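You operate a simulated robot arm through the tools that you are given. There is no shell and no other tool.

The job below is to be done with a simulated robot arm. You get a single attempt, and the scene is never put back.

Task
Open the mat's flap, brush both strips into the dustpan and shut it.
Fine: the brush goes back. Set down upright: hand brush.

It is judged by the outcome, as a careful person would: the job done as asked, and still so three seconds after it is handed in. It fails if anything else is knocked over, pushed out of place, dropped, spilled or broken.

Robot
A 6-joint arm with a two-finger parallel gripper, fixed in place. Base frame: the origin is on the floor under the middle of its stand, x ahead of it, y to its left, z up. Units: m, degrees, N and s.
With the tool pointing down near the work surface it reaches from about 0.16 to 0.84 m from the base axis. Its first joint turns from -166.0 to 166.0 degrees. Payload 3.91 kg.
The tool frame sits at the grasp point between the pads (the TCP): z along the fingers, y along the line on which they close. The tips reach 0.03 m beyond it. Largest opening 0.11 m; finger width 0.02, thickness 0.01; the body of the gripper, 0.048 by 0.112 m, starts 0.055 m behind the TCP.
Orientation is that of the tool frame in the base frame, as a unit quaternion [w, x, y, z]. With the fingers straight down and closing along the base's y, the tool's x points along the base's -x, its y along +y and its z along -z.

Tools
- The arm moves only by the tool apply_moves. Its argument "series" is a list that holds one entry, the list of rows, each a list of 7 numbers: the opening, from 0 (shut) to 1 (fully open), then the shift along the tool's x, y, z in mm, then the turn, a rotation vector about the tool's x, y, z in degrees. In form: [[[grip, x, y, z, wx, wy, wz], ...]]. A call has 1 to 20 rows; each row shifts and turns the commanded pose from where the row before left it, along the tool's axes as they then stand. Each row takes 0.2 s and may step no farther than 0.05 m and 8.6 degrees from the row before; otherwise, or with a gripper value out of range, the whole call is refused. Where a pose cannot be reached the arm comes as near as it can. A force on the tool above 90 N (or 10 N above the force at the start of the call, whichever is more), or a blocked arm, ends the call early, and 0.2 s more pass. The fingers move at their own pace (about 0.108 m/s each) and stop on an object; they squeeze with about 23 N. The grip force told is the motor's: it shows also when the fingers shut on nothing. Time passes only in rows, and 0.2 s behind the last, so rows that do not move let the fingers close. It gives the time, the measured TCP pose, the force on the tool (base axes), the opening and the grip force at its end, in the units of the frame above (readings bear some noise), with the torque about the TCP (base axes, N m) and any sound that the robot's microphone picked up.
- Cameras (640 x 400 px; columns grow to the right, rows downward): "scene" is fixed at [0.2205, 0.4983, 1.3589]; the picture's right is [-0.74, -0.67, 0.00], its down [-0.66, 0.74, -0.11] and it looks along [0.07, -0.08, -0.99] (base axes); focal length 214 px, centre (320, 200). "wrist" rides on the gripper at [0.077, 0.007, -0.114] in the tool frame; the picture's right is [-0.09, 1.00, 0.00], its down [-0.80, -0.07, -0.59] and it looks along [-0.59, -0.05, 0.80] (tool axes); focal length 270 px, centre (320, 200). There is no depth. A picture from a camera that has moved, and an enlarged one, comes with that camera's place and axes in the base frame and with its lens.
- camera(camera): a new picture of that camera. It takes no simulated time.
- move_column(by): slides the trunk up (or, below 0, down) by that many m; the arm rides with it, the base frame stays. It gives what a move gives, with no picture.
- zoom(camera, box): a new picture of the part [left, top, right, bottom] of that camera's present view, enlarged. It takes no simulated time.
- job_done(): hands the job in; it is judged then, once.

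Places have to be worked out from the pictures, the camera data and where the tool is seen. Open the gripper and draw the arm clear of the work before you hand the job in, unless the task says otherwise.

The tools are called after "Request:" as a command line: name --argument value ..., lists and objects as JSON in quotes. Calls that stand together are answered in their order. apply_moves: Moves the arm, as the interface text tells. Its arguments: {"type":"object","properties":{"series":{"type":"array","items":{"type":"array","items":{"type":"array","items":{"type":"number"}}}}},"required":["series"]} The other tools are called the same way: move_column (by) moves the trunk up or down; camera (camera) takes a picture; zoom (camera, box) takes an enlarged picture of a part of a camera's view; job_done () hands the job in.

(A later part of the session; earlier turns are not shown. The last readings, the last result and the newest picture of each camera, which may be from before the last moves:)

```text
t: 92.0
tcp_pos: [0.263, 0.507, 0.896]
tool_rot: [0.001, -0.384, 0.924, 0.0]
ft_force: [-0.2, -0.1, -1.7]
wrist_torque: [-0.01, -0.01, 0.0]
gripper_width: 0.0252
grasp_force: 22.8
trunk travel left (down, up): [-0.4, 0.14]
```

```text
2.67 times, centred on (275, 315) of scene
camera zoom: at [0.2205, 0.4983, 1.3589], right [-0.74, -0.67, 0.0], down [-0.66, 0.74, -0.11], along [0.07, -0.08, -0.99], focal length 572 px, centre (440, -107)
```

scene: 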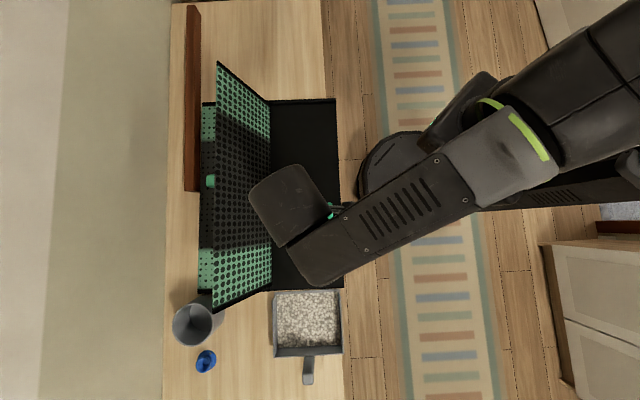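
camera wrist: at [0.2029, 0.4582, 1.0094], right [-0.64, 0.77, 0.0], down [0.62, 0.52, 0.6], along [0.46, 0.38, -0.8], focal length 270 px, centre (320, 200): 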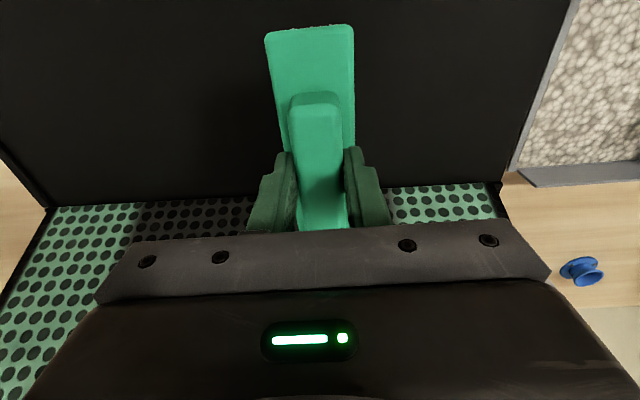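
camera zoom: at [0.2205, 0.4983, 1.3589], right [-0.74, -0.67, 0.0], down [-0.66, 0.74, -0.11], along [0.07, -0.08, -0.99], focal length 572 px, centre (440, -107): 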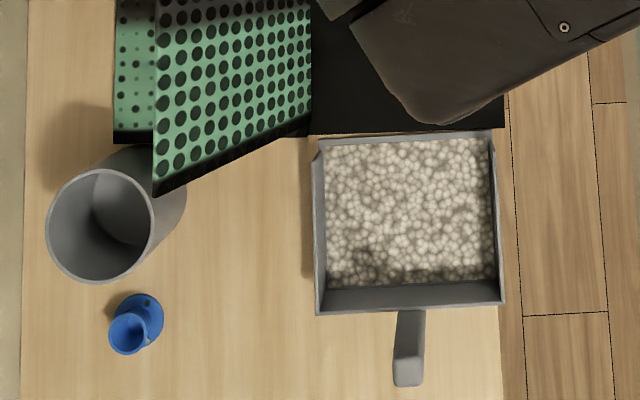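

The pan holds the grit and has not moved. I carry the brush back along the tray to its −v end, checking the tray on the way.

Request:
apply_moves --series '[[[0, 0, -46, -3, 0, 0, 0], [0, 0, -46, -3, 0, 0, 0], [0, 0, -46, 0, 0, 0, 0], [0, 0, -46, 0, 0, 0, 0], [0, 0, -46, 0, 0, 0, 0], [0, 0, -46, 0, 0, 0, 0], [0, 0, -46, 0, 0, 0, 0], [0, 0, -46, 0, 0, 0, 0], [0, 0, -46, 0, 0, 0, 0], [0, 0, -46, 0, 0, 0, 0], [0, 0, 0, 0, 0, 0, 0]]]'

Request:
camera --camera "wrist"

Request:
zoom --camera "scene" --box '[240, 80, 360, 305]'

Request:
zoom --camera "scene" --box '[260, 170, 350, 300]'

Request:
zoom --camera "scene" --box '[260, 90, 350, 200]'

```text
t: 94.4
tcp_pos: [0.5903, 0.1829, 0.8982]
tool_rot: [0.001, -0.383, 0.924, 0.001]
ft_force: [-1.0, 0.7, -0.9]
wrist_torque: [0.0, 0.01, 0.03]
gripper_width: 0.0252
grasp_force: 22.6
trunk travel left (down, up): [-0.4, 0.14]
```

```text
taken
camera wrist: at [0.5307, 0.1327, 1.0115], right [-0.64, 0.77, 0.0], down [0.62, 0.52, 0.6], along [0.46, 0.38, -0.8], focal length 270 px, centre (320, 200)
```

wrist: 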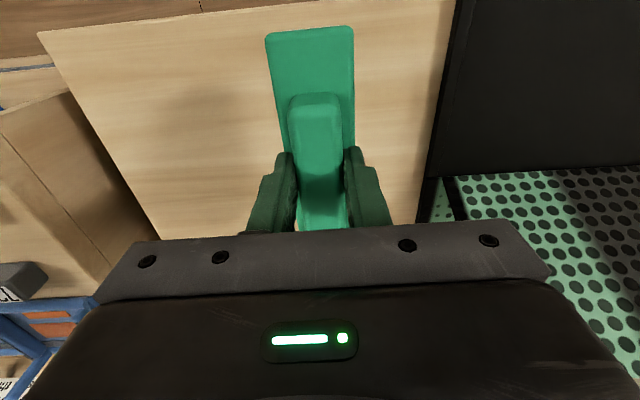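

```text
1.78 times, centred on (300, 192) of scene
camera zoom: at [0.2205, 0.4983, 1.3589], right [-0.74, -0.67, 0.0], down [-0.66, 0.74, -0.11], along [0.07, -0.08, -0.99], focal length 381 px, centre (356, 213)
```

zoom: 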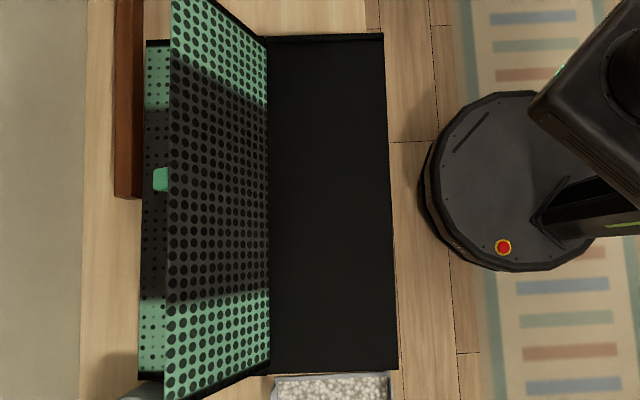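

```text
3.08 times, centred on (305, 235) of scene
camera zoom: at [0.2205, 0.4983, 1.3589], right [-0.74, -0.67, 0.0], down [-0.66, 0.74, -0.11], along [0.07, -0.08, -0.99], focal length 660 px, centre (366, 92)
```

zoom: 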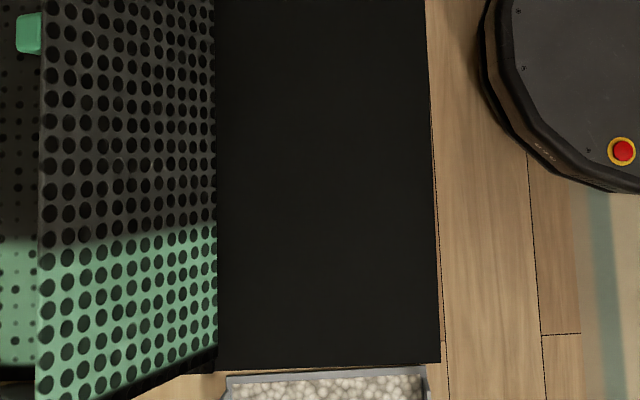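

```text
3.64 times, centred on (305, 145) of scene
camera zoom: at [0.2205, 0.4983, 1.3589], right [-0.74, -0.67, 0.0], down [-0.66, 0.74, -0.11], along [0.07, -0.08, -0.99], focal length 780 px, centre (374, 400)
```

zoom: 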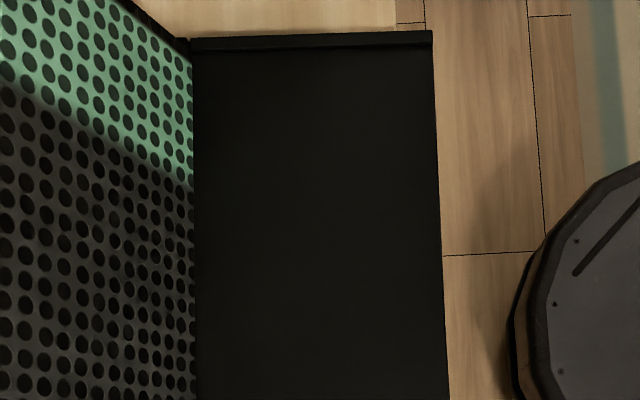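

The tray is completely clear. I now take the brush back above its original spot (u′=0.585, v′=−0.331) and lower it toward the table.

Request:
apply_moves --series '[[[0, -19, -21.4, 0, 0, 0, 0], [0, -19.2, -21.3, 0, 0, 0, 0], [0, 0, 0, 0, 0, 0, 0], [0, 0, 0, 35, 0, 0, 0], [0, 0, 0, 30, 0, 0, 0], [0, 0, 0, 10, 0, 0, 0], [0, 0, 0, 0, 0, 0, 0]]]'

Request:
zoom --camera "scene" --box '[240, 20, 330, 76]'

```text
t: 96.0
tcp_pos: [0.6484, 0.1806, 0.8267]
tool_rot: [0.0, -0.383, 0.924, 0.001]
ft_force: [-0.4, 0.3, -0.7]
wrist_torque: [-0.02, 0.01, -0.01]
gripper_width: 0.0253
grasp_force: 22.8
trunk travel left (down, up): [-0.4, 0.14]
```

```text
7.11 times, centred on (285, 48) of scene
camera zoom: at [0.2205, 0.4983, 1.3589], right [-0.74, -0.67, 0.0], down [-0.66, 0.74, -0.11], along [0.07, -0.08, -0.99], focal length 1525 px, centre (569, 1281)
```

zoom: 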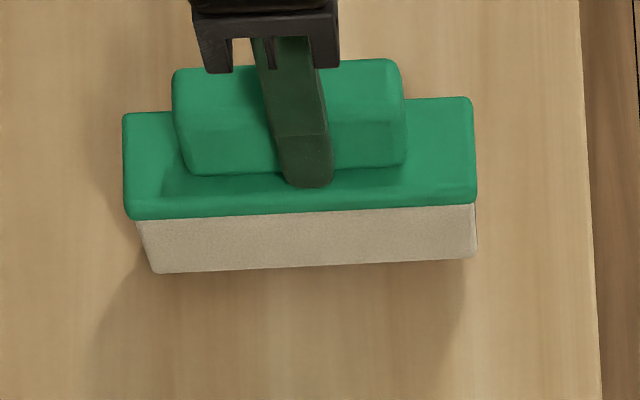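

The brush is right above its place, about 10 mm up. I lower it in small steps until it touches.

Request:
apply_moves --series '[[[0, 0.8, 0, 4, 0, 0, 0], [0, 0, 0, 3, 0, 0, 0], [0, 0, 0, 1, 0, 0, 0], [0, 0, 0, 0, 0, 0, 0]]]'

Request:
zoom --camera "scene" --box '[240, 20, 330, 76]'

```text
t: 97.0
tcp_pos: [0.6472, 0.1782, 0.8183]
tool_rot: [0.001, -0.383, 0.924, 0.001]
ft_force: [0.2, 1.1, -1.4]
wrist_torque: [0.01, 0.0, -0.02]
gripper_width: 0.0251
grasp_force: 23.1
trunk travel left (down, up): [-0.4, 0.14]
```

```text
7.11 times, centred on (285, 48) of scene
camera zoom: at [0.2205, 0.4983, 1.3589], right [-0.74, -0.67, 0.0], down [-0.66, 0.74, -0.11], along [0.07, -0.08, -0.99], focal length 1525 px, centre (569, 1281)
```

zoom: 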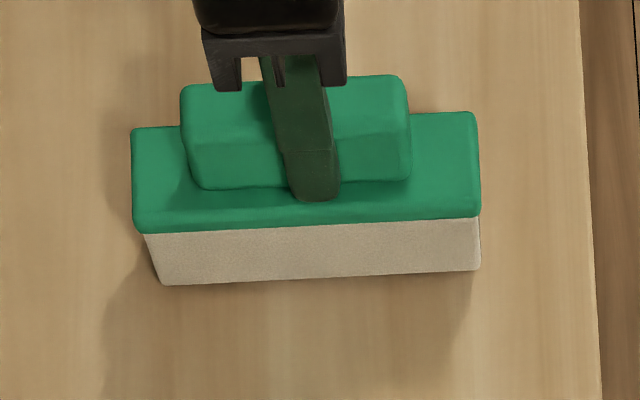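

The brush is within about 2 mm of its first position. I shift 2 mm in +y and lower the last bit until contact.

Request:
apply_moves --series '[[[0, 0, 2, 0, 0, 0, 0], [0, 0, 0, 1, 0, 0, 0], [0, 0, 0, 0.7, 0, 0, 0], [0, 0, 0, 0, 0, 0, 0]]]'

Request:
zoom --camera "scene" --box '[240, 20, 330, 76]'

```text
t: 98.0
tcp_pos: [0.646, 0.1796, 0.8169]
tool_rot: [0.0, -0.383, 0.924, 0.001]
ft_force: [-0.3, 0.1, -0.7]
wrist_torque: [0.0, 0.0, 0.02]
gripper_width: 0.0253
grasp_force: 22.8
trunk travel left (down, up): [-0.4, 0.14]
```

```text
7.11 times, centred on (285, 48) of scene
camera zoom: at [0.2205, 0.4983, 1.3589], right [-0.74, -0.67, 0.0], down [-0.66, 0.74, -0.11], along [0.07, -0.08, -0.99], focal length 1525 px, centre (569, 1281)
```

zoom: 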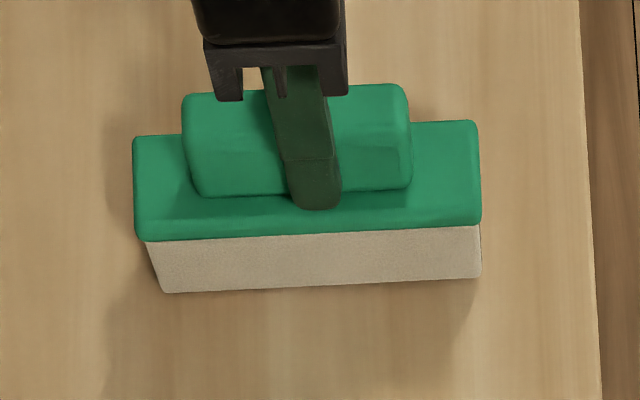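

The picture now matches the original exactly; there is still no contact force, so I lower another millimetre.

Request:
apply_moves --series '[[[0, 0, 0, 0.6, 0, 0, 0], [0, 0, 0, 0, 0, 0, 0]]]'

```text
t: 98.6
tcp_pos: [0.646, 0.1801, 0.8156]
tool_rot: [0.0, -0.382, 0.924, 0.001]
ft_force: [-0.7, -0.3, -0.8]
wrist_torque: [0.05, 0.04, -0.01]
gripper_width: 0.0252
grasp_force: 23.1
trunk travel left (down, up): [-0.4, 0.14]
```

Request:
apply_moves --series '[[[0, 0, 0, 0.8, 0, 0, 0], [0, 0, 0, 0, 0, 0, 0]]]'

```text
t: 99.2
tcp_pos: [0.6445, 0.1797, 0.815]
tool_rot: [0.0, -0.383, 0.924, 0.002]
ft_force: [-0.1, 0.6, -1.5]
wrist_torque: [0.03, -0.01, 0.0]
gripper_width: 0.0254
grasp_force: 23.4
trunk travel left (down, up): [-0.4, 0.14]
```

Still no touch at 0.815, so the brush may sit a little higher in the grip after the sweeping. I keep lowering in 0.8 mm steps.

Request:
apply_moves --series '[[[0, 0, 0, 0.8, 0, 0, 0], [0, 0, 0, 0, 0, 0, 0]]]'

Request:
zoom --camera "scene" --box '[240, 20, 330, 76]'

```text
t: 99.8
tcp_pos: [0.6458, 0.1797, 0.8156]
tool_rot: [0.0, -0.382, 0.924, 0.001]
ft_force: [-0.1, -0.3, -0.6]
wrist_torque: [0.03, -0.02, -0.02]
gripper_width: 0.0252
grasp_force: 22.9
trunk travel left (down, up): [-0.4, 0.14]
```

```text
7.11 times, centred on (285, 48) of scene
camera zoom: at [0.2205, 0.4983, 1.3589], right [-0.74, -0.67, 0.0], down [-0.66, 0.74, -0.11], along [0.07, -0.08, -0.99], focal length 1525 px, centre (569, 1281)
```

zoom: 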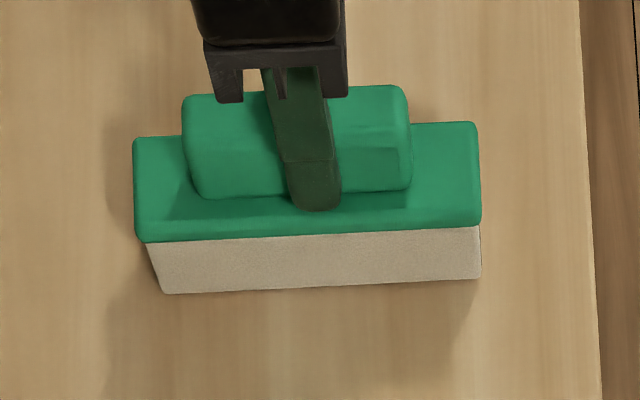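

The brush is practically at its original place. One more 1.2 mm step to confirm touch.

Request:
apply_moves --series '[[[0, 0, 0, 1.2, 0, 0, 0], [0, 0, 0, 0, 0, 0, 0]]]'

```text
t: 100.4
tcp_pos: [0.6446, 0.1803, 0.8148]
tool_rot: [0.001, -0.383, 0.924, 0.0]
ft_force: [1.3, -0.6, 0.6]
wrist_torque: [0.03, -0.09, -0.01]
gripper_width: 0.0249
grasp_force: 23.2
trunk travel left (down, up): [-0.4, 0.14]
```

A slight touch shows (force turned from −0.8 to +0.6 N). I release the handle and rise.

Request:
apply_moves --series '[[[0, 0, 0, 0.4, 0, 0, 0], [0.4, 0, 0, 0, 0, 0, 0], [0.7, 0, 0, 0, 0, 0, 0], [1, 0, 0, 0, 0, 0, 0], [1, 0, 0, -10, 0, 0, 0], [1, 0, 0, -30, 0, 0, 0], [1, 0, 0, -40, 0, 0, 0], [1, 0, 0, 0, 0, 0, 0]]]'

Request:
zoom --camera "scene" --box '[240, 20, 330, 76]'

Request:
camera --camera "wrist"

```text
t: 102.2
tcp_pos: [0.6425, 0.1806, 0.8955]
tool_rot: [0.001, -0.383, 0.924, 0.001]
ft_force: [-0.8, 0.2, -0.7]
wrist_torque: [0.03, 0.01, 0.02]
gripper_width: 0.11
grasp_force: 0.0
trunk travel left (down, up): [-0.4, 0.14]
```

```text
7.11 times, centred on (285, 48) of scene
camera zoom: at [0.2205, 0.4983, 1.3589], right [-0.74, -0.67, 0.0], down [-0.66, 0.74, -0.11], along [0.07, -0.08, -0.99], focal length 1525 px, centre (569, 1281)
```

zoom: 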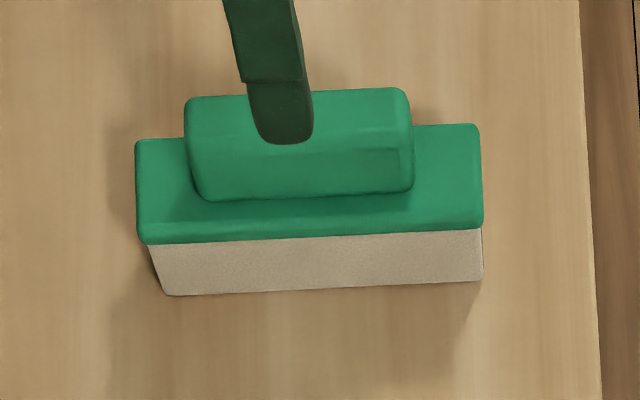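

```text
taken
camera wrist: at [0.584, 0.132, 1.0084], right [-0.64, 0.77, 0.0], down [0.62, 0.52, 0.6], along [0.46, 0.38, -0.8], focal length 270 px, centre (320, 200)
```

wrist: 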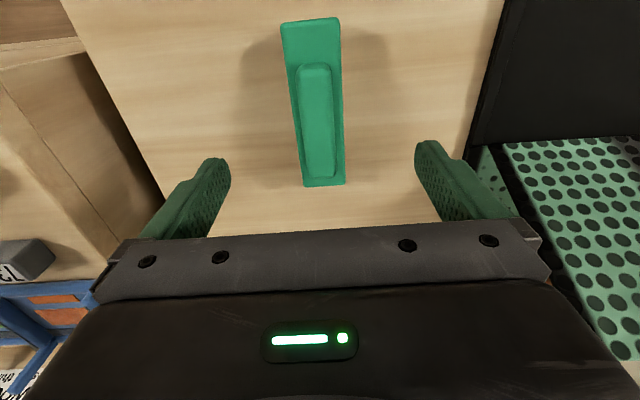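

The brush stands upright at its original spot. Before shutting the flap I take detailed views to compare the mat's place with the start.

Request:
zoom --camera "scene" --box '[160, 80, 360, 205]'

Request:
zoom --camera "scene" --box '[190, 240, 360, 390]'

Request:
camera --camera "scene"

```text
3.20 times, centred on (260, 142) of scene
camera zoom: at [0.2205, 0.4983, 1.3589], right [-0.74, -0.67, 0.0], down [-0.66, 0.74, -0.11], along [0.07, -0.08, -0.99], focal length 686 px, centre (512, 384)
```

zoom: 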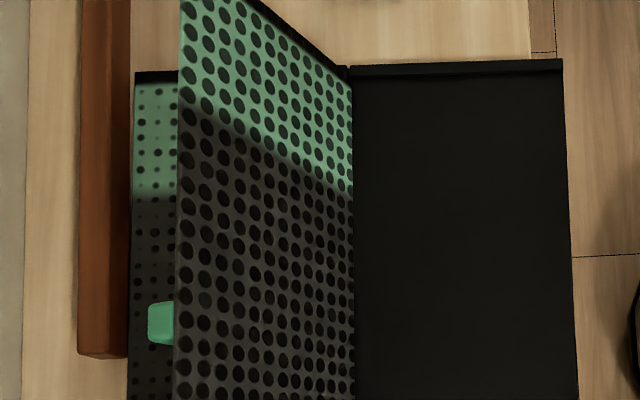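

```text
2.67 times, centred on (275, 315) of scene
camera zoom: at [0.2205, 0.4983, 1.3589], right [-0.74, -0.67, 0.0], down [-0.66, 0.74, -0.11], along [0.07, -0.08, -0.99], focal length 572 px, centre (440, -107)
```

zoom: 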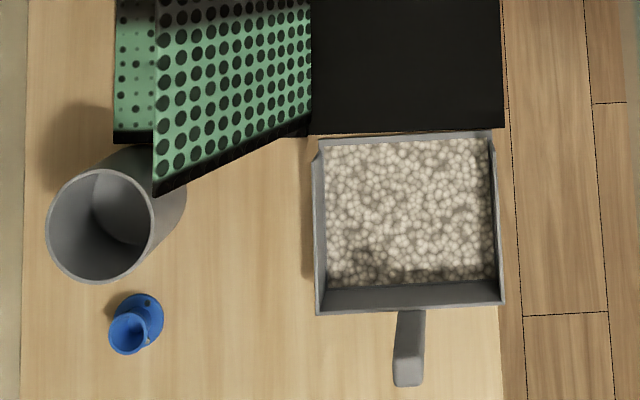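

```text
taken
```

scene: 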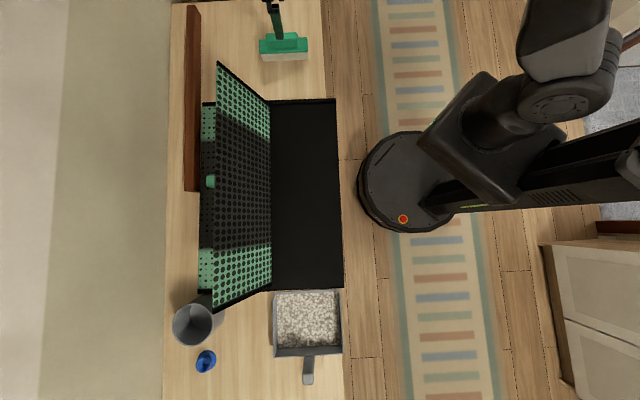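

The mat's corners are within about 7 mm of where they started and the pan is unmoved. I now rise and travel to a spot above the flap's tab, which I place at u′≈0.717, v′≈0.094, z≈0.91.

Request:
apply_moves --series '[[[1, 0, 0, -48, 0, 0, 0], [1, 0, 0, -48, 0, 0, 0], [1, 0, 0, -49, 0, 0, 0], [1, -15.8, 42, 0, 0, 0, 0], [1, -15.8, 42, 0, 0, 0, 0], [1, -15.8, 42, 0, 0, 0, 0], [1, -15.8, 42, 0, 0, 0, 0], [1, -15.8, 42, 0, 0, 0, 0], [1, -15.8, 42, 0, 0, 0, 0], [1, -15.8, 42, 0, 0, 0, 0], [1, -15.8, 42, 0, 0, 0, 0], [1, -15.8, 42, 0, 0, 0, 0], [1, -15.8, 42, 0, 0, 0, 0], [0.65, 0, 0, 0, 0, 0, 0], [0.65, 0, 0, 0, 0, 0, 0]]]'

Request:
camera --camera "wrist"

Request:
camera --camera "scene"

```text
t: 105.4
tcp_pos: [0.4588, 0.5899, 1.0396]
tool_rot: [0.001, -0.382, 0.924, 0.001]
ft_force: [0.4, 0.5, -0.6]
wrist_torque: [0.01, 0.01, 0.01]
gripper_width: 0.0713
grasp_force: 0.1
trunk travel left (down, up): [-0.4, 0.14]
```

```text
taken
camera wrist: at [0.3994, 0.5419, 1.1532], right [-0.64, 0.77, 0.0], down [0.62, 0.52, 0.6], along [0.46, 0.38, -0.8], focal length 270 px, centre (320, 200)
```

wrist: 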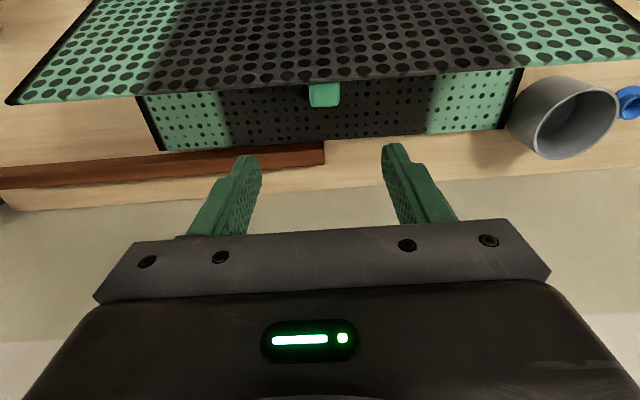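

```text
taken
```

scene: 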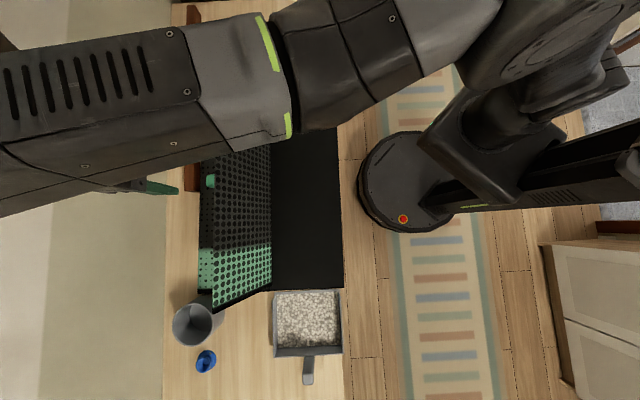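

The tab is about 3.5 mm to +y of my tool and the flap's edge at u′≈0.715, z≈0.94. I descend just beyond the flap's edge and tilt 15°, keeping the fingers clear on both sides of the tab.

Request:
apply_moves --series '[[[0.65, -8.5, 3.5, 0, 0, 0, 0], [0.65, 0, 0, 40, 0, 0, 0], [0.65, 0, 0, 39, 0, 0, 0], [0.65, 0, 0, 0, 0, 7.5, 0], [0.65, 0, 0, 0, 0, 7.5, 0], [0.65, 0, 0, 0, 0, 0, 0]]]'

Request:
camera --camera "wrist"

Request:
zoom --camera "wrist" --box '[200, 60, 440, 210]'

```text
t: 106.8
tcp_pos: [0.4628, 0.6005, 0.9547]
tool_rot: [-0.116, -0.38, 0.916, -0.047]
ft_force: [0.4, -0.5, -0.5]
wrist_torque: [0.0, 0.02, -0.01]
gripper_width: 0.0716
grasp_force: 0.1
out of reach, approached as far as the arm can: row 5
trunk travel left (down, up): [-0.4, 0.14]
```

```text
taken
camera wrist: at [0.4254, 0.5726, 1.083], right [-0.64, 0.76, -0.02], down [0.7, 0.6, 0.38], along [0.3, 0.23, -0.93], focal length 270 px, centre (320, 200)
```

wrist: 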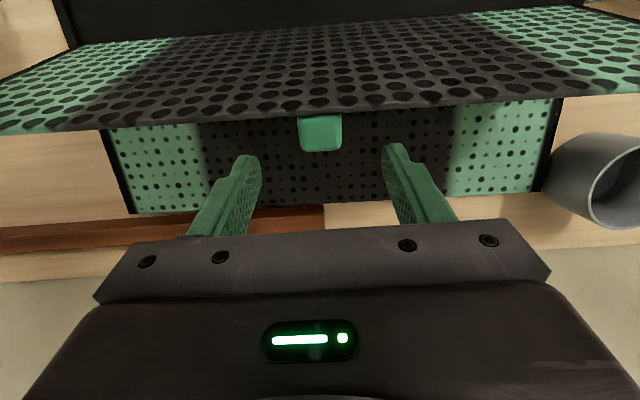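

```text
2.67 times, centred on (320, 135) of wrist
camera zoom: at [0.4254, 0.5726, 1.083], right [-0.64, 0.76, -0.02], down [0.7, 0.6, 0.38], along [0.3, 0.23, -0.93], focal length 721 px, centre (320, 373)
```

zoom: 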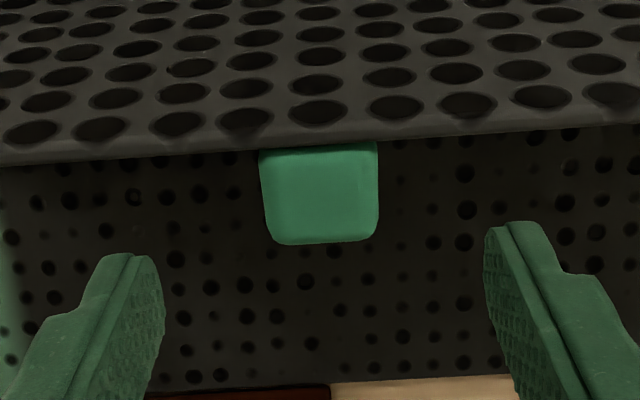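

The fingers straddle the tab's column and are aligned in y. I slide them down along their axis and then toward the flap so the pads flank the tab.

Request:
apply_moves --series '[[[0.65, 0, 0, 14, 0, 0, 0], [0.65, 0, 0, 13.5, 0, 0, 0], [0.65, 6, 0, 0, 0, 0, 0], [0.65, 5.3, 0, 0, 0, 0, 0], [0.65, 0, 0, 0, 0, 0, 0]]]'

Request:
camera --camera "wrist"

Request:
zoom --camera "wrist" --box '[200, 60, 440, 210]'

```text
t: 108.0
tcp_pos: [0.453, 0.5878, 0.9296]
tool_rot: [-0.12, -0.379, 0.916, -0.049]
ft_force: [0.0, 0.6, 0.8]
wrist_torque: [0.0, -0.01, 0.03]
gripper_width: 0.0716
grasp_force: 0.0
trunk travel left (down, up): [-0.4, 0.14]
```

```text
taken
camera wrist: at [0.4157, 0.5609, 1.0582], right [-0.64, 0.76, -0.02], down [0.71, 0.61, 0.37], along [0.29, 0.22, -0.93], focal length 270 px, centre (320, 200)
```

wrist: 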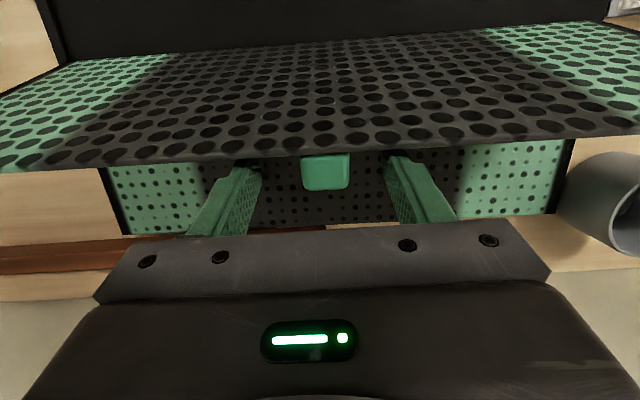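

```text
2.67 times, centred on (320, 135) of wrist
camera zoom: at [0.4157, 0.5609, 1.0582], right [-0.64, 0.76, -0.02], down [0.71, 0.61, 0.37], along [0.29, 0.22, -0.93], focal length 721 px, centre (320, 373)
```

zoom: 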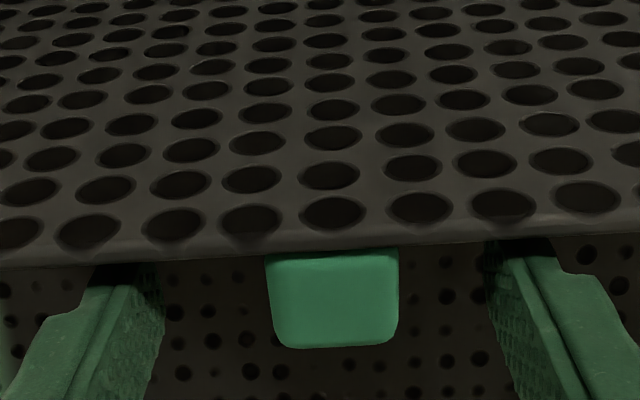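

The tab sits between the pads, about 1.4 mm off centre. I correct that and close on it.

Request:
apply_moves --series '[[[0.65, 0, 1.4, 0, 0, 0, 0], [0, 0, 0, 0, 0, 0, 0], [0, 0, 0, 0, 0, 0, 0], [0, 0, 0, 0, 0, 0, 0], [0, 0, 0, 0, 0, 0, 0]]]'

Request:
camera --camera "wrist"

Request:
zoom --camera "scene" --box '[190, 240, 360, 390]'

```text
t: 109.2
tcp_pos: [0.4499, 0.588, 0.9304]
tool_rot: [-0.121, -0.38, 0.916, -0.049]
ft_force: [-2.4, 3.3, 0.7]
wrist_torque: [0.08, 0.07, -0.51]
gripper_width: 0.0258
grasp_force: 22.6
trunk travel left (down, up): [-0.4, 0.14]
```

```text
taken
camera wrist: at [0.414, 0.5627, 1.0589], right [-0.64, 0.76, -0.02], down [0.71, 0.61, 0.37], along [0.29, 0.22, -0.93], focal length 270 px, centre (320, 200)
```

wrist: 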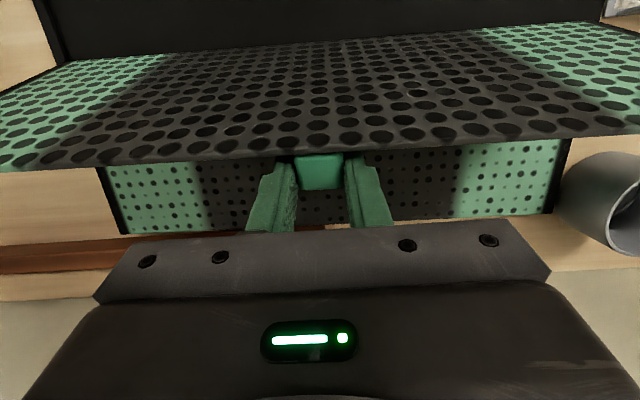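

```text
2.67 times, centred on (275, 315) of scene
camera zoom: at [0.2205, 0.4983, 1.3589], right [-0.74, -0.67, 0.0], down [-0.66, 0.74, -0.11], along [0.07, -0.08, -0.99], focal length 572 px, centre (440, -107)
```

zoom: 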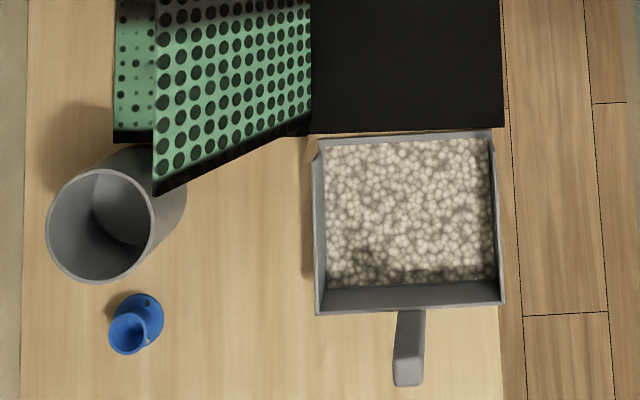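

The tab is gripped and the mat has not shifted. I reverse the arc about the hinge (u′≈0.646, z≈0.75): the first 20° back toward vertical, then check the forces.

Request:
apply_moves --series '[[[0, 14.6, 0, -1.7, 0, 0.85, 0], [0, 14.6, 0, -1.7, 0, 0.85, 0], [0, 0, 0, 0, 0, 0, 0]]]'

Request:
zoom --camera "scene" --box '[190, 240, 360, 390]'

Request:
camera --camera "wrist"

```text
t: 110.0
tcp_pos: [0.4315, 0.5693, 0.9408]
tool_rot: [-0.134, -0.378, 0.914, -0.056]
ft_force: [0.1, -0.7, -6.3]
wrist_torque: [0.22, -0.43, -0.04]
gripper_width: 0.0257
grasp_force: 23.0
trunk travel left (down, up): [-0.4, 0.14]
```

```text
2.67 times, centred on (275, 315) of scene
camera zoom: at [0.2205, 0.4983, 1.3589], right [-0.74, -0.67, 0.0], down [-0.66, 0.74, -0.11], along [0.07, -0.08, -0.99], focal length 572 px, centre (440, -107)
```

zoom: 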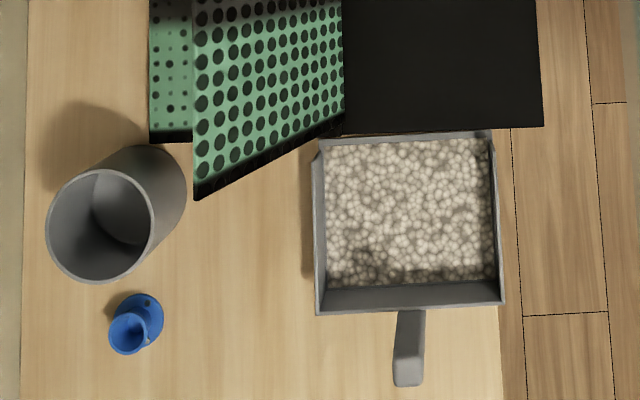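

```text
taken
camera wrist: at [0.3965, 0.5455, 1.0712], right [-0.64, 0.76, -0.02], down [0.71, 0.61, 0.34], along [0.27, 0.2, -0.94], focal length 270 px, centre (320, 200)
```

wrist: 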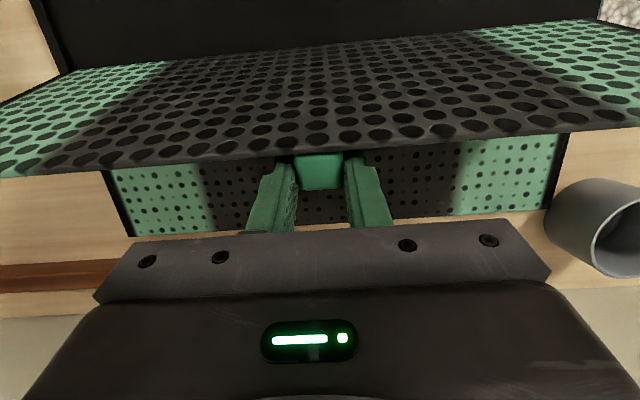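

That step dragged the whole mat about 3–4 cm toward the robot instead of turning the flap: the gripped pads and a slight upward pull unloaded the mat. I stop and look at the scene before undoing it.

Request:
camera --camera "scene"

Request:
zoom --camera "scene" --box '[160, 80, 360, 205]'

```text
taken
```

scene: 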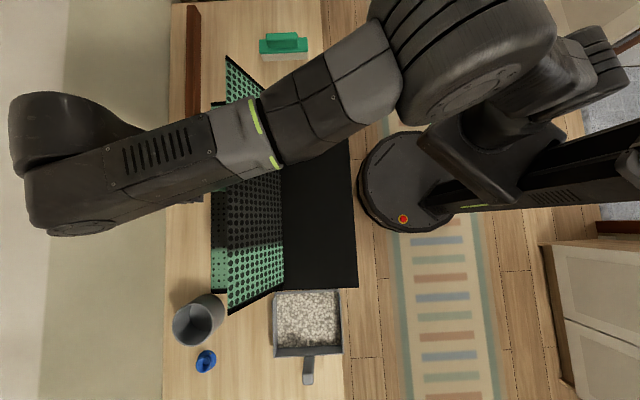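

```text
3.20 times, centred on (260, 142) of scene
camera zoom: at [0.2205, 0.4983, 1.3589], right [-0.74, -0.67, 0.0], down [-0.66, 0.74, -0.11], along [0.07, -0.08, -0.99], focal length 686 px, centre (512, 384)
```

zoom: 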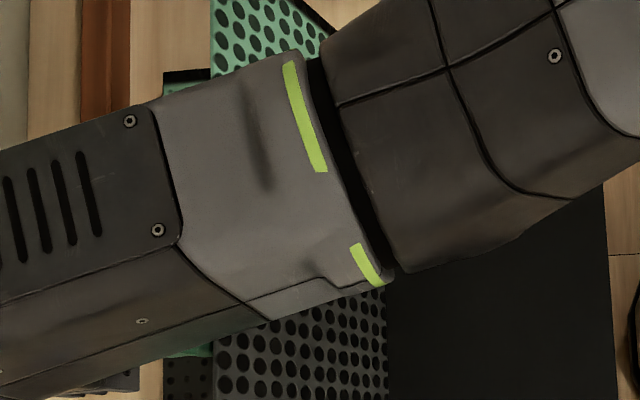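

The mat moved about 3 cm toward the robot; I will push it back squarely once the flap is shut. Now I loosen the pads so the flap is free to turn, and re-measure.

Request:
apply_moves --series '[[[0.36, 0, 0, 0, 0, 0, 0], [0.36, 0, 0, 0, 0, 0, 0], [0.36, 0, 0, 0, 0, 0, 0]]]'

Request:
camera --camera "wrist"

Request:
camera --camera "scene"

Request:
zoom --camera "scene" --box '[190, 240, 360, 390]'

```text
t: 110.8
tcp_pos: [0.431, 0.5694, 0.9425]
tool_rot: [-0.133, -0.379, 0.914, -0.054]
ft_force: [0.1, 0.4, 0.2]
wrist_torque: [-0.02, 0.01, 0.0]
gripper_width: 0.0398
grasp_force: 0.0
trunk travel left (down, up): [-0.4, 0.14]
```

```text
taken
camera wrist: at [0.3961, 0.5454, 1.0719], right [-0.65, 0.76, -0.02], down [0.71, 0.61, 0.34], along [0.27, 0.2, -0.94], focal length 270 px, centre (320, 200)
```

wrist: 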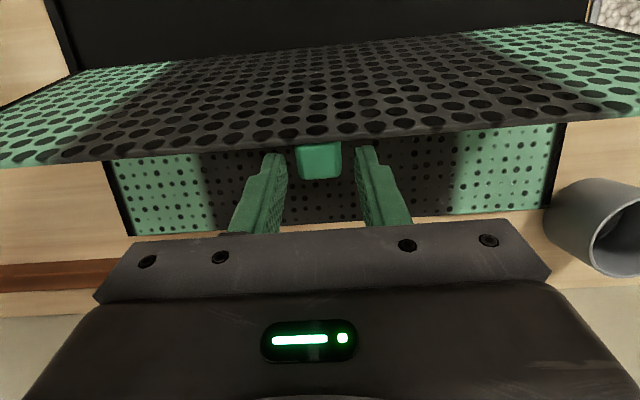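

```text
taken
```

scene: 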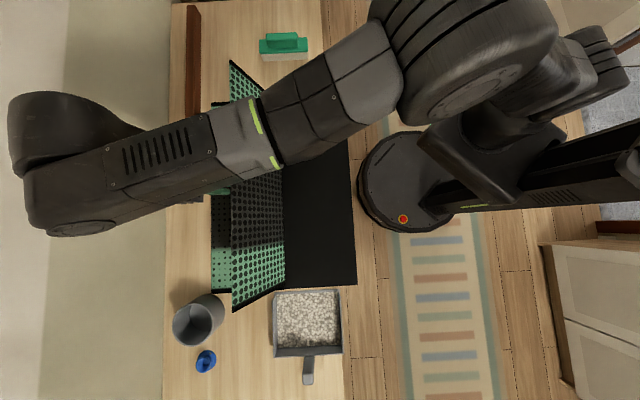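

```text
2.67 times, centred on (275, 315) of scene
camera zoom: at [0.2205, 0.4983, 1.3589], right [-0.74, -0.67, 0.0], down [-0.66, 0.74, -0.11], along [0.07, -0.08, -0.99], focal length 572 px, centre (440, -107)
```

zoom: 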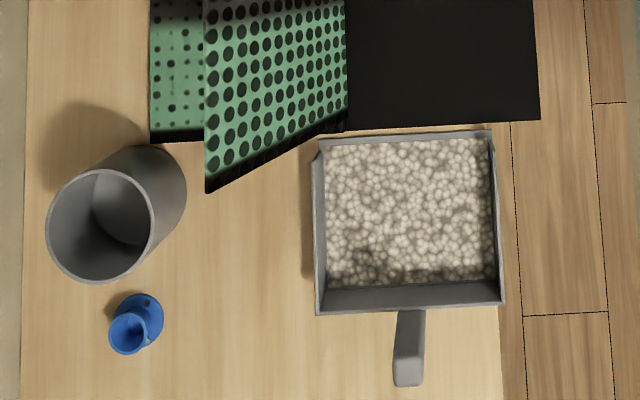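

The mat has settled flat and the flap is again at its stop. With the pads loose around the tab I now push the flap by the fingers' faces toward vertical, watching the mat.

Request:
apply_moves --series '[[[0.36, 9.8, 0, 2.7, 0, 0.25, 0], [0.36, 9.8, 0, 2.7, 0, 0.25, 0], [0.36, 9.8, 0, 2.7, 0, 0.25, 0], [0.36, 9.8, 0, 2.7, 0, 0.25, 0], [0.36, 0, 0, 0, 0, 0, 0]]]'

Request:
camera --camera "wrist"

Request:
camera --camera "scene"

Request:
zoom --camera "scene" --box '[190, 240, 360, 390]'

```text
t: 112.0
tcp_pos: [0.4032, 0.5394, 0.9424]
tool_rot: [-0.142, -0.379, 0.913, -0.058]
ft_force: [-0.2, -0.1, -1.2]
wrist_torque: [0.03, -0.02, -0.01]
gripper_width: 0.0397
grasp_force: 0.0
trunk travel left (down, up): [-0.4, 0.14]
```

```text
taken
camera wrist: at [0.3705, 0.5179, 1.0731], right [-0.65, 0.76, -0.03], down [0.72, 0.62, 0.32], along [0.26, 0.19, -0.95], focal length 270 px, centre (320, 200)
```

wrist: 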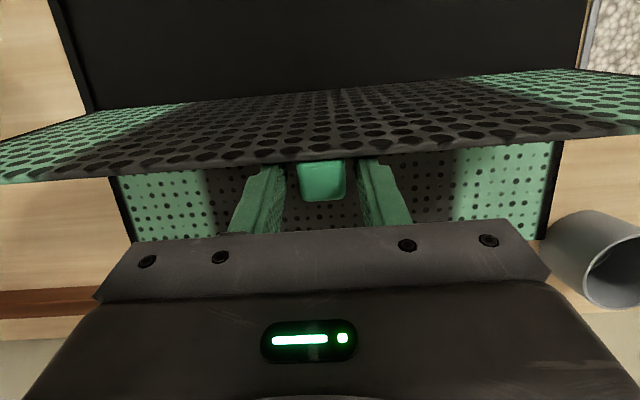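

```text
taken
```

scene: 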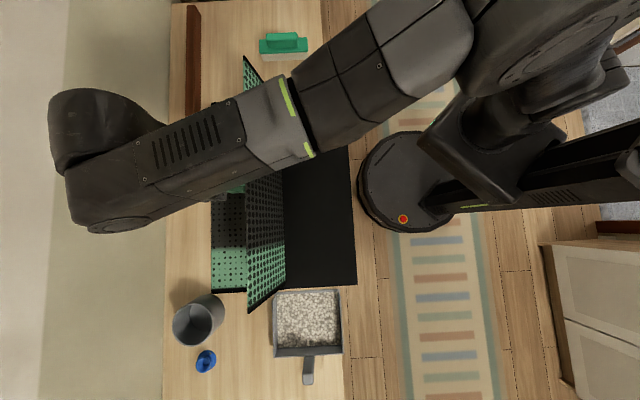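

```text
2.67 times, centred on (275, 315) of scene
camera zoom: at [0.2205, 0.4983, 1.3589], right [-0.74, -0.67, 0.0], down [-0.66, 0.74, -0.11], along [0.07, -0.08, -0.99], focal length 572 px, centre (440, -107)
```

zoom: 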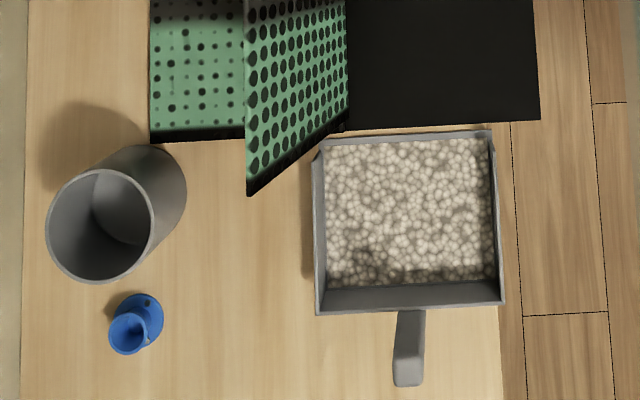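

Now the flap turns freely and the mat stays still. I push 20 mm more, to about 95°.

Request:
apply_moves --series '[[[0.36, 9.8, 0, 2.7, 0, 0.25, 0], [0.36, 9.8, 0, 2.7, 0, 0.25, 0], [0.36, 0, 0, 0, 0, 0, 0]]]'

Request:
camera --camera "wrist"

Request:
zoom --camera "scene" --box '[190, 240, 360, 390]'

```text
t: 112.8
tcp_pos: [0.3878, 0.5252, 0.9423]
tool_rot: [-0.145, -0.378, 0.913, -0.06]
ft_force: [-0.5, 0.0, 0.8]
wrist_torque: [0.02, 0.04, 0.01]
gripper_width: 0.0395
grasp_force: 0.1
trunk travel left (down, up): [-0.4, 0.14]
```

```text
taken
camera wrist: at [0.3563, 0.5045, 1.0735], right [-0.65, 0.76, -0.03], down [0.72, 0.62, 0.32], along [0.26, 0.18, -0.95], focal length 270 px, centre (320, 200)
```

wrist: 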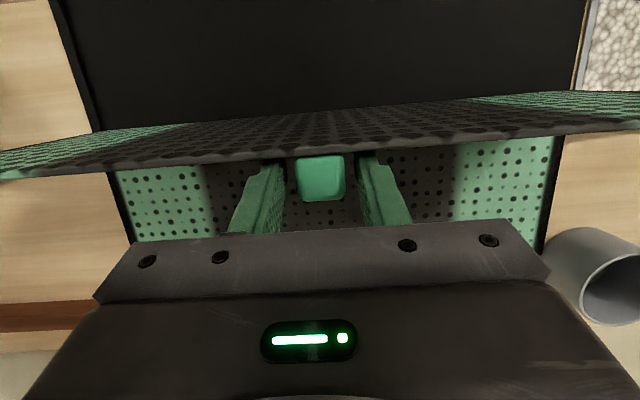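

```text
2.67 times, centred on (275, 315) of scene
camera zoom: at [0.2205, 0.4983, 1.3589], right [-0.74, -0.67, 0.0], down [-0.66, 0.74, -0.11], along [0.07, -0.08, -0.99], focal length 572 px, centre (440, -107)
```

zoom: 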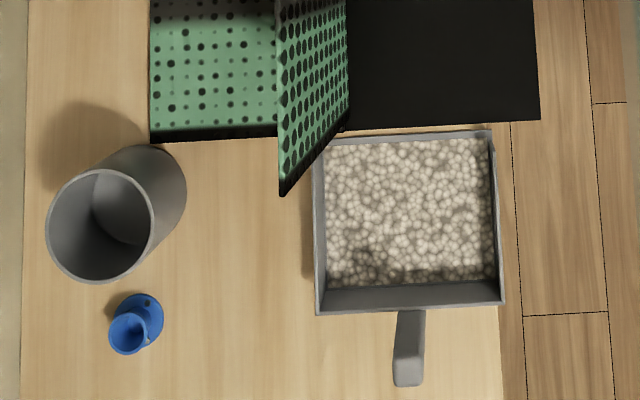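

The flap leans only about 4° past vertical on the fingers, with the tab centred between the pads. I close on the tab here and check the load.

Request:
apply_moves --series '[[[0, 0, 0, 0, 0, 0, 0], [0, 0, 0, 0, 0, 0, 0], [0, 0, 0, 0, 0, 0, 0]]]'

Request:
zoom --camera "scene" --box '[190, 240, 360, 390]'

```text
t: 113.6
tcp_pos: [0.3875, 0.5252, 0.9421]
tool_rot: [-0.145, -0.379, 0.912, -0.059]
ft_force: [-1.3, 0.3, 0.5]
wrist_torque: [-0.06, 0.02, 0.03]
gripper_width: 0.026
grasp_force: 23.1
trunk travel left (down, up): [-0.4, 0.14]
```

```text
2.67 times, centred on (275, 315) of scene
camera zoom: at [0.2205, 0.4983, 1.3589], right [-0.74, -0.67, 0.0], down [-0.66, 0.74, -0.11], along [0.07, -0.08, -0.99], focal length 572 px, centre (440, -107)
```

zoom: 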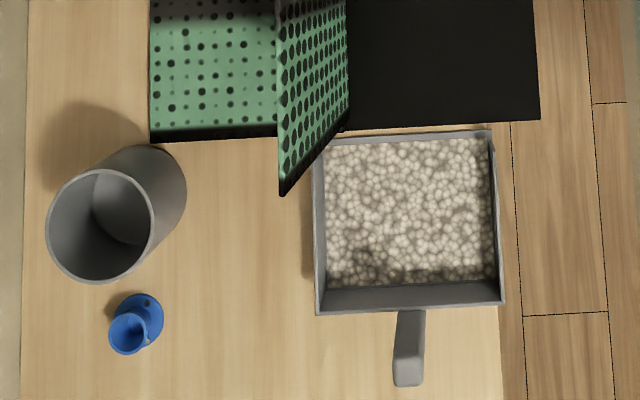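

The tab is gripped without disturbing the mat. I move along the closing arc by the first 10°, turning the tool with the flap and pulling slightly inward so nothing is lifted.

Request:
apply_moves --series '[[[0, 16.3, 0, 4.1, 0, -3.3, 0], [0, 16.5, 0, 3.1, 0, -3.3, 0], [0, 0, 0, 0, 0, 0, 0]]]'

Request:
zoom --camera "scene" --box '[190, 240, 360, 390]'

Request:
camera --camera "wrist"

```text
t: 114.4
tcp_pos: [0.364, 0.5021, 0.9457]
tool_rot: [-0.093, -0.381, 0.919, -0.039]
ft_force: [-0.3, -0.1, -0.1]
wrist_torque: [0.01, -0.07, 0.02]
gripper_width: 0.0257
grasp_force: 22.5
trunk travel left (down, up): [-0.4, 0.14]
```

```text
2.67 times, centred on (275, 315) of scene
camera zoom: at [0.2205, 0.4983, 1.3589], right [-0.74, -0.67, 0.0], down [-0.66, 0.74, -0.11], along [0.07, -0.08, -0.99], focal length 572 px, centre (440, -107)
```

zoom: 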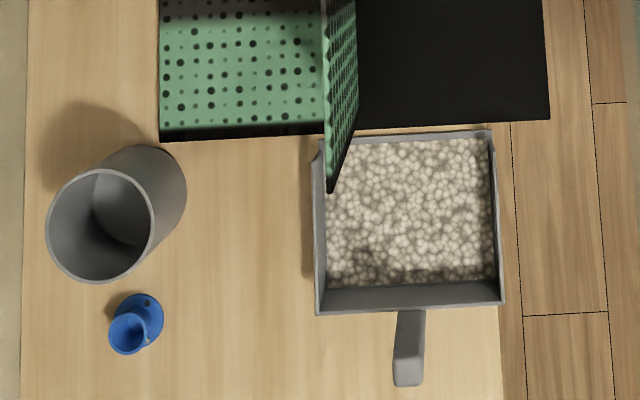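

```text
taken
camera wrist: at [0.3224, 0.4708, 1.0714], right [-0.64, 0.77, -0.02], down [0.69, 0.59, 0.42], along [0.33, 0.26, -0.91], focal length 270 px, centre (320, 200)
```

wrist: 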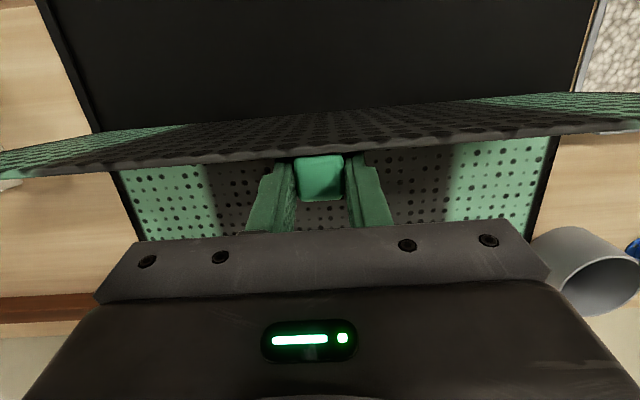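

The flap turned only as much as the tool did, while the mat slid a little, so the pads hold the tab too stiffly to pivot. I test a lighter squeeze by commanding an opening just under the tab's width.

Request:
apply_moves --series '[[[0.231, 0, 0, 0, 0, 0, 0]]]'

```text
t: 114.8
tcp_pos: [0.3656, 0.502, 0.9458]
tool_rot: [-0.093, -0.38, 0.919, -0.037]
ft_force: [1.0, -0.9, 1.0]
wrist_torque: [-0.03, -0.07, 0.03]
gripper_width: 0.0259
grasp_force: 0.5
trunk travel left (down, up): [-0.4, 0.14]
```

The squeeze scales with the commanded opening (0.5 N now). I look for a light squeeze of about 4–6 N, enough to hold the flap's weight but let the tab pivot.

Request:
apply_moves --series '[[[0.215, 0, 0, 0, 0, 0, 0]]]'

```text
t: 115.2
tcp_pos: [0.3646, 0.5028, 0.9459]
tool_rot: [-0.093, -0.381, 0.919, -0.038]
ft_force: [0.9, 1.2, 3.8]
wrist_torque: [-0.06, -0.19, 0.0]
gripper_width: 0.0258
grasp_force: 23.0
trunk travel left (down, up): [-0.4, 0.14]
```

At 0.215 the squeeze is already full. I try 0.227.

Request:
apply_moves --series '[[[0.227, 0, 0, 0, 0, 0, 0]]]'

```text
t: 115.6
tcp_pos: [0.3637, 0.5022, 0.9464]
tool_rot: [-0.093, -0.38, 0.919, -0.037]
ft_force: [-0.6, -0.2, 0.1]
wrist_torque: [-0.03, 0.0, -0.01]
gripper_width: 0.0257
grasp_force: 0.9
trunk travel left (down, up): [-0.4, 0.14]
```

Request:
apply_moves --series '[[[0.222, 0, 0, 0, 0, 0, 0]]]'

Request:
camera --camera "wrist"

```text
t: 116.0
tcp_pos: [0.3647, 0.5034, 0.9456]
tool_rot: [-0.093, -0.382, 0.919, -0.037]
ft_force: [0.5, -0.8, 2.4]
wrist_torque: [-0.05, -0.02, -0.01]
gripper_width: 0.026
grasp_force: 23.3
trunk travel left (down, up): [-0.4, 0.14]
```

```text
taken
camera wrist: at [0.3224, 0.4706, 1.072], right [-0.64, 0.77, -0.02], down [0.69, 0.59, 0.42], along [0.33, 0.26, -0.91], focal length 270 px, centre (320, 200)
```

wrist: 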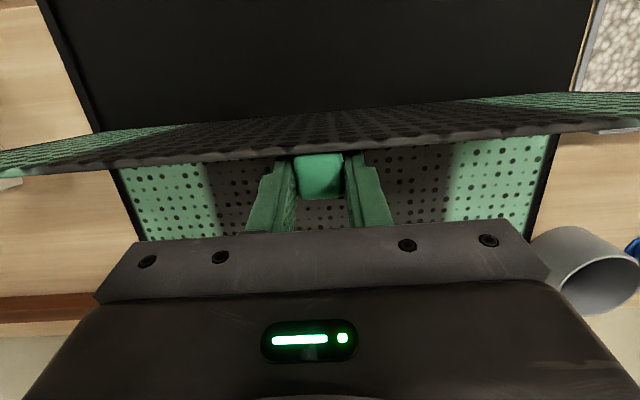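

The squeeze is either full or nearly nothing, so I use a rigid motion instead: full grip, turning the tool exactly with the flap about the hinge (u′≈0.598). First 12°, then check the mat.

Request:
apply_moves --series '[[[0, 20.2, 0, 3.7, 0, -6, 0], [0, 20.2, 0, 3.7, 0, -6, 0], [0, 0, 0, 0, 0, 0, 0]]]'

Request:
zoom --camera "scene" --box '[190, 240, 360, 390]'

Request:
camera --camera "scene"

```text
t: 116.8
tcp_pos: [0.3346, 0.4724, 0.9434]
tool_rot: [0.002, -0.382, 0.924, 0.001]
ft_force: [-3.5, -4.7, 1.1]
wrist_torque: [-0.67, 0.59, -0.08]
gripper_width: 0.0259
grasp_force: 22.9
trunk travel left (down, up): [-0.4, 0.14]
```

```text
2.67 times, centred on (275, 315) of scene
camera zoom: at [0.2205, 0.4983, 1.3589], right [-0.74, -0.67, 0.0], down [-0.66, 0.74, -0.11], along [0.07, -0.08, -0.99], focal length 572 px, centre (440, -107)
```

zoom: 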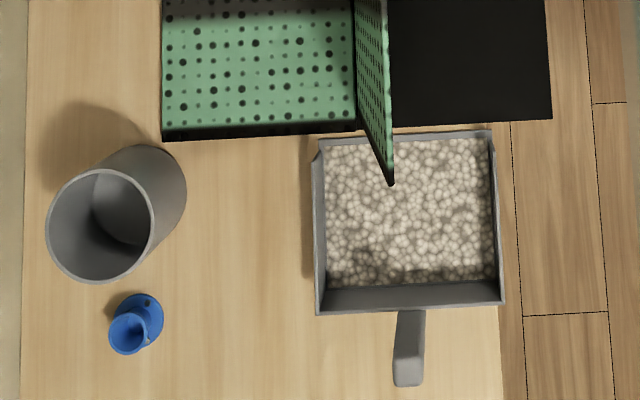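

```text
taken
```

scene: 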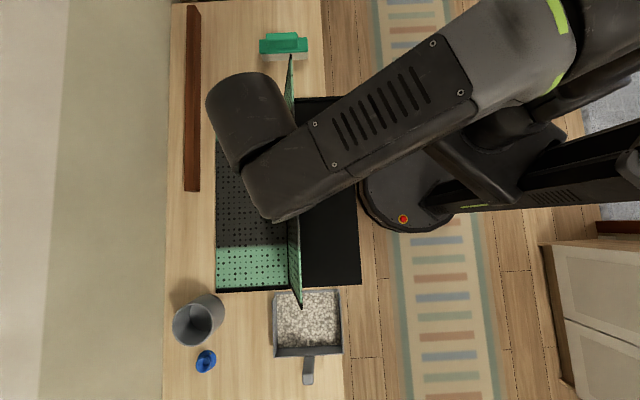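

The mat hardly moved and the flap follows to about 75°. I continue another 12°.

Request:
apply_moves --series '[[[0, 20.2, 0, 3.7, 0, -6, 0], [0, 20.2, 0, 3.7, 0, -6, 0], [0, 0, 0, 0, 0, 0, 0]]]'

Request:
zoom --camera "scene" --box '[190, 240, 360, 390]'

Request:
camera --camera "wrist"

```text
t: 117.6
tcp_pos: [0.3062, 0.4455, 0.9348]
tool_rot: [0.1, -0.381, 0.918, 0.041]
ft_force: [-1.1, -4.7, 0.9]
wrist_torque: [-0.63, 0.56, -0.09]
gripper_width: 0.0258
grasp_force: 23.0
trunk travel left (down, up): [-0.4, 0.14]
```

```text
2.67 times, centred on (275, 315) of scene
camera zoom: at [0.2205, 0.4983, 1.3589], right [-0.74, -0.67, 0.0], down [-0.66, 0.74, -0.11], along [0.07, -0.08, -0.99], focal length 572 px, centre (440, -107)
```

zoom: 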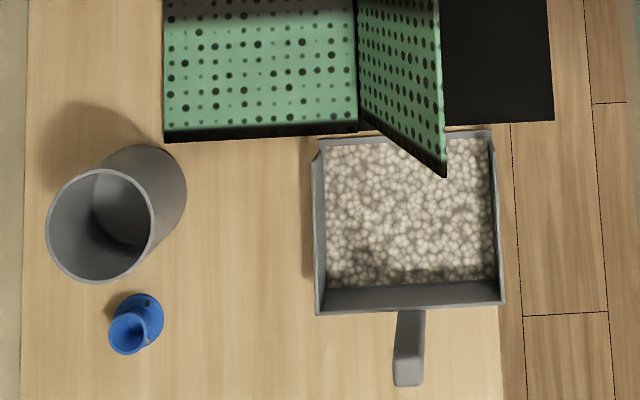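

```text
taken
camera wrist: at [0.2299, 0.3801, 1.0275], right [-0.64, 0.77, 0.02], down [0.51, 0.41, 0.75], along [0.57, 0.49, -0.66], focal length 270 px, centre (320, 200)
```

wrist: 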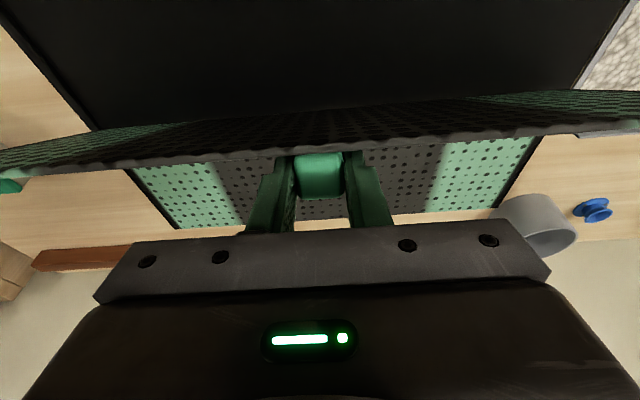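

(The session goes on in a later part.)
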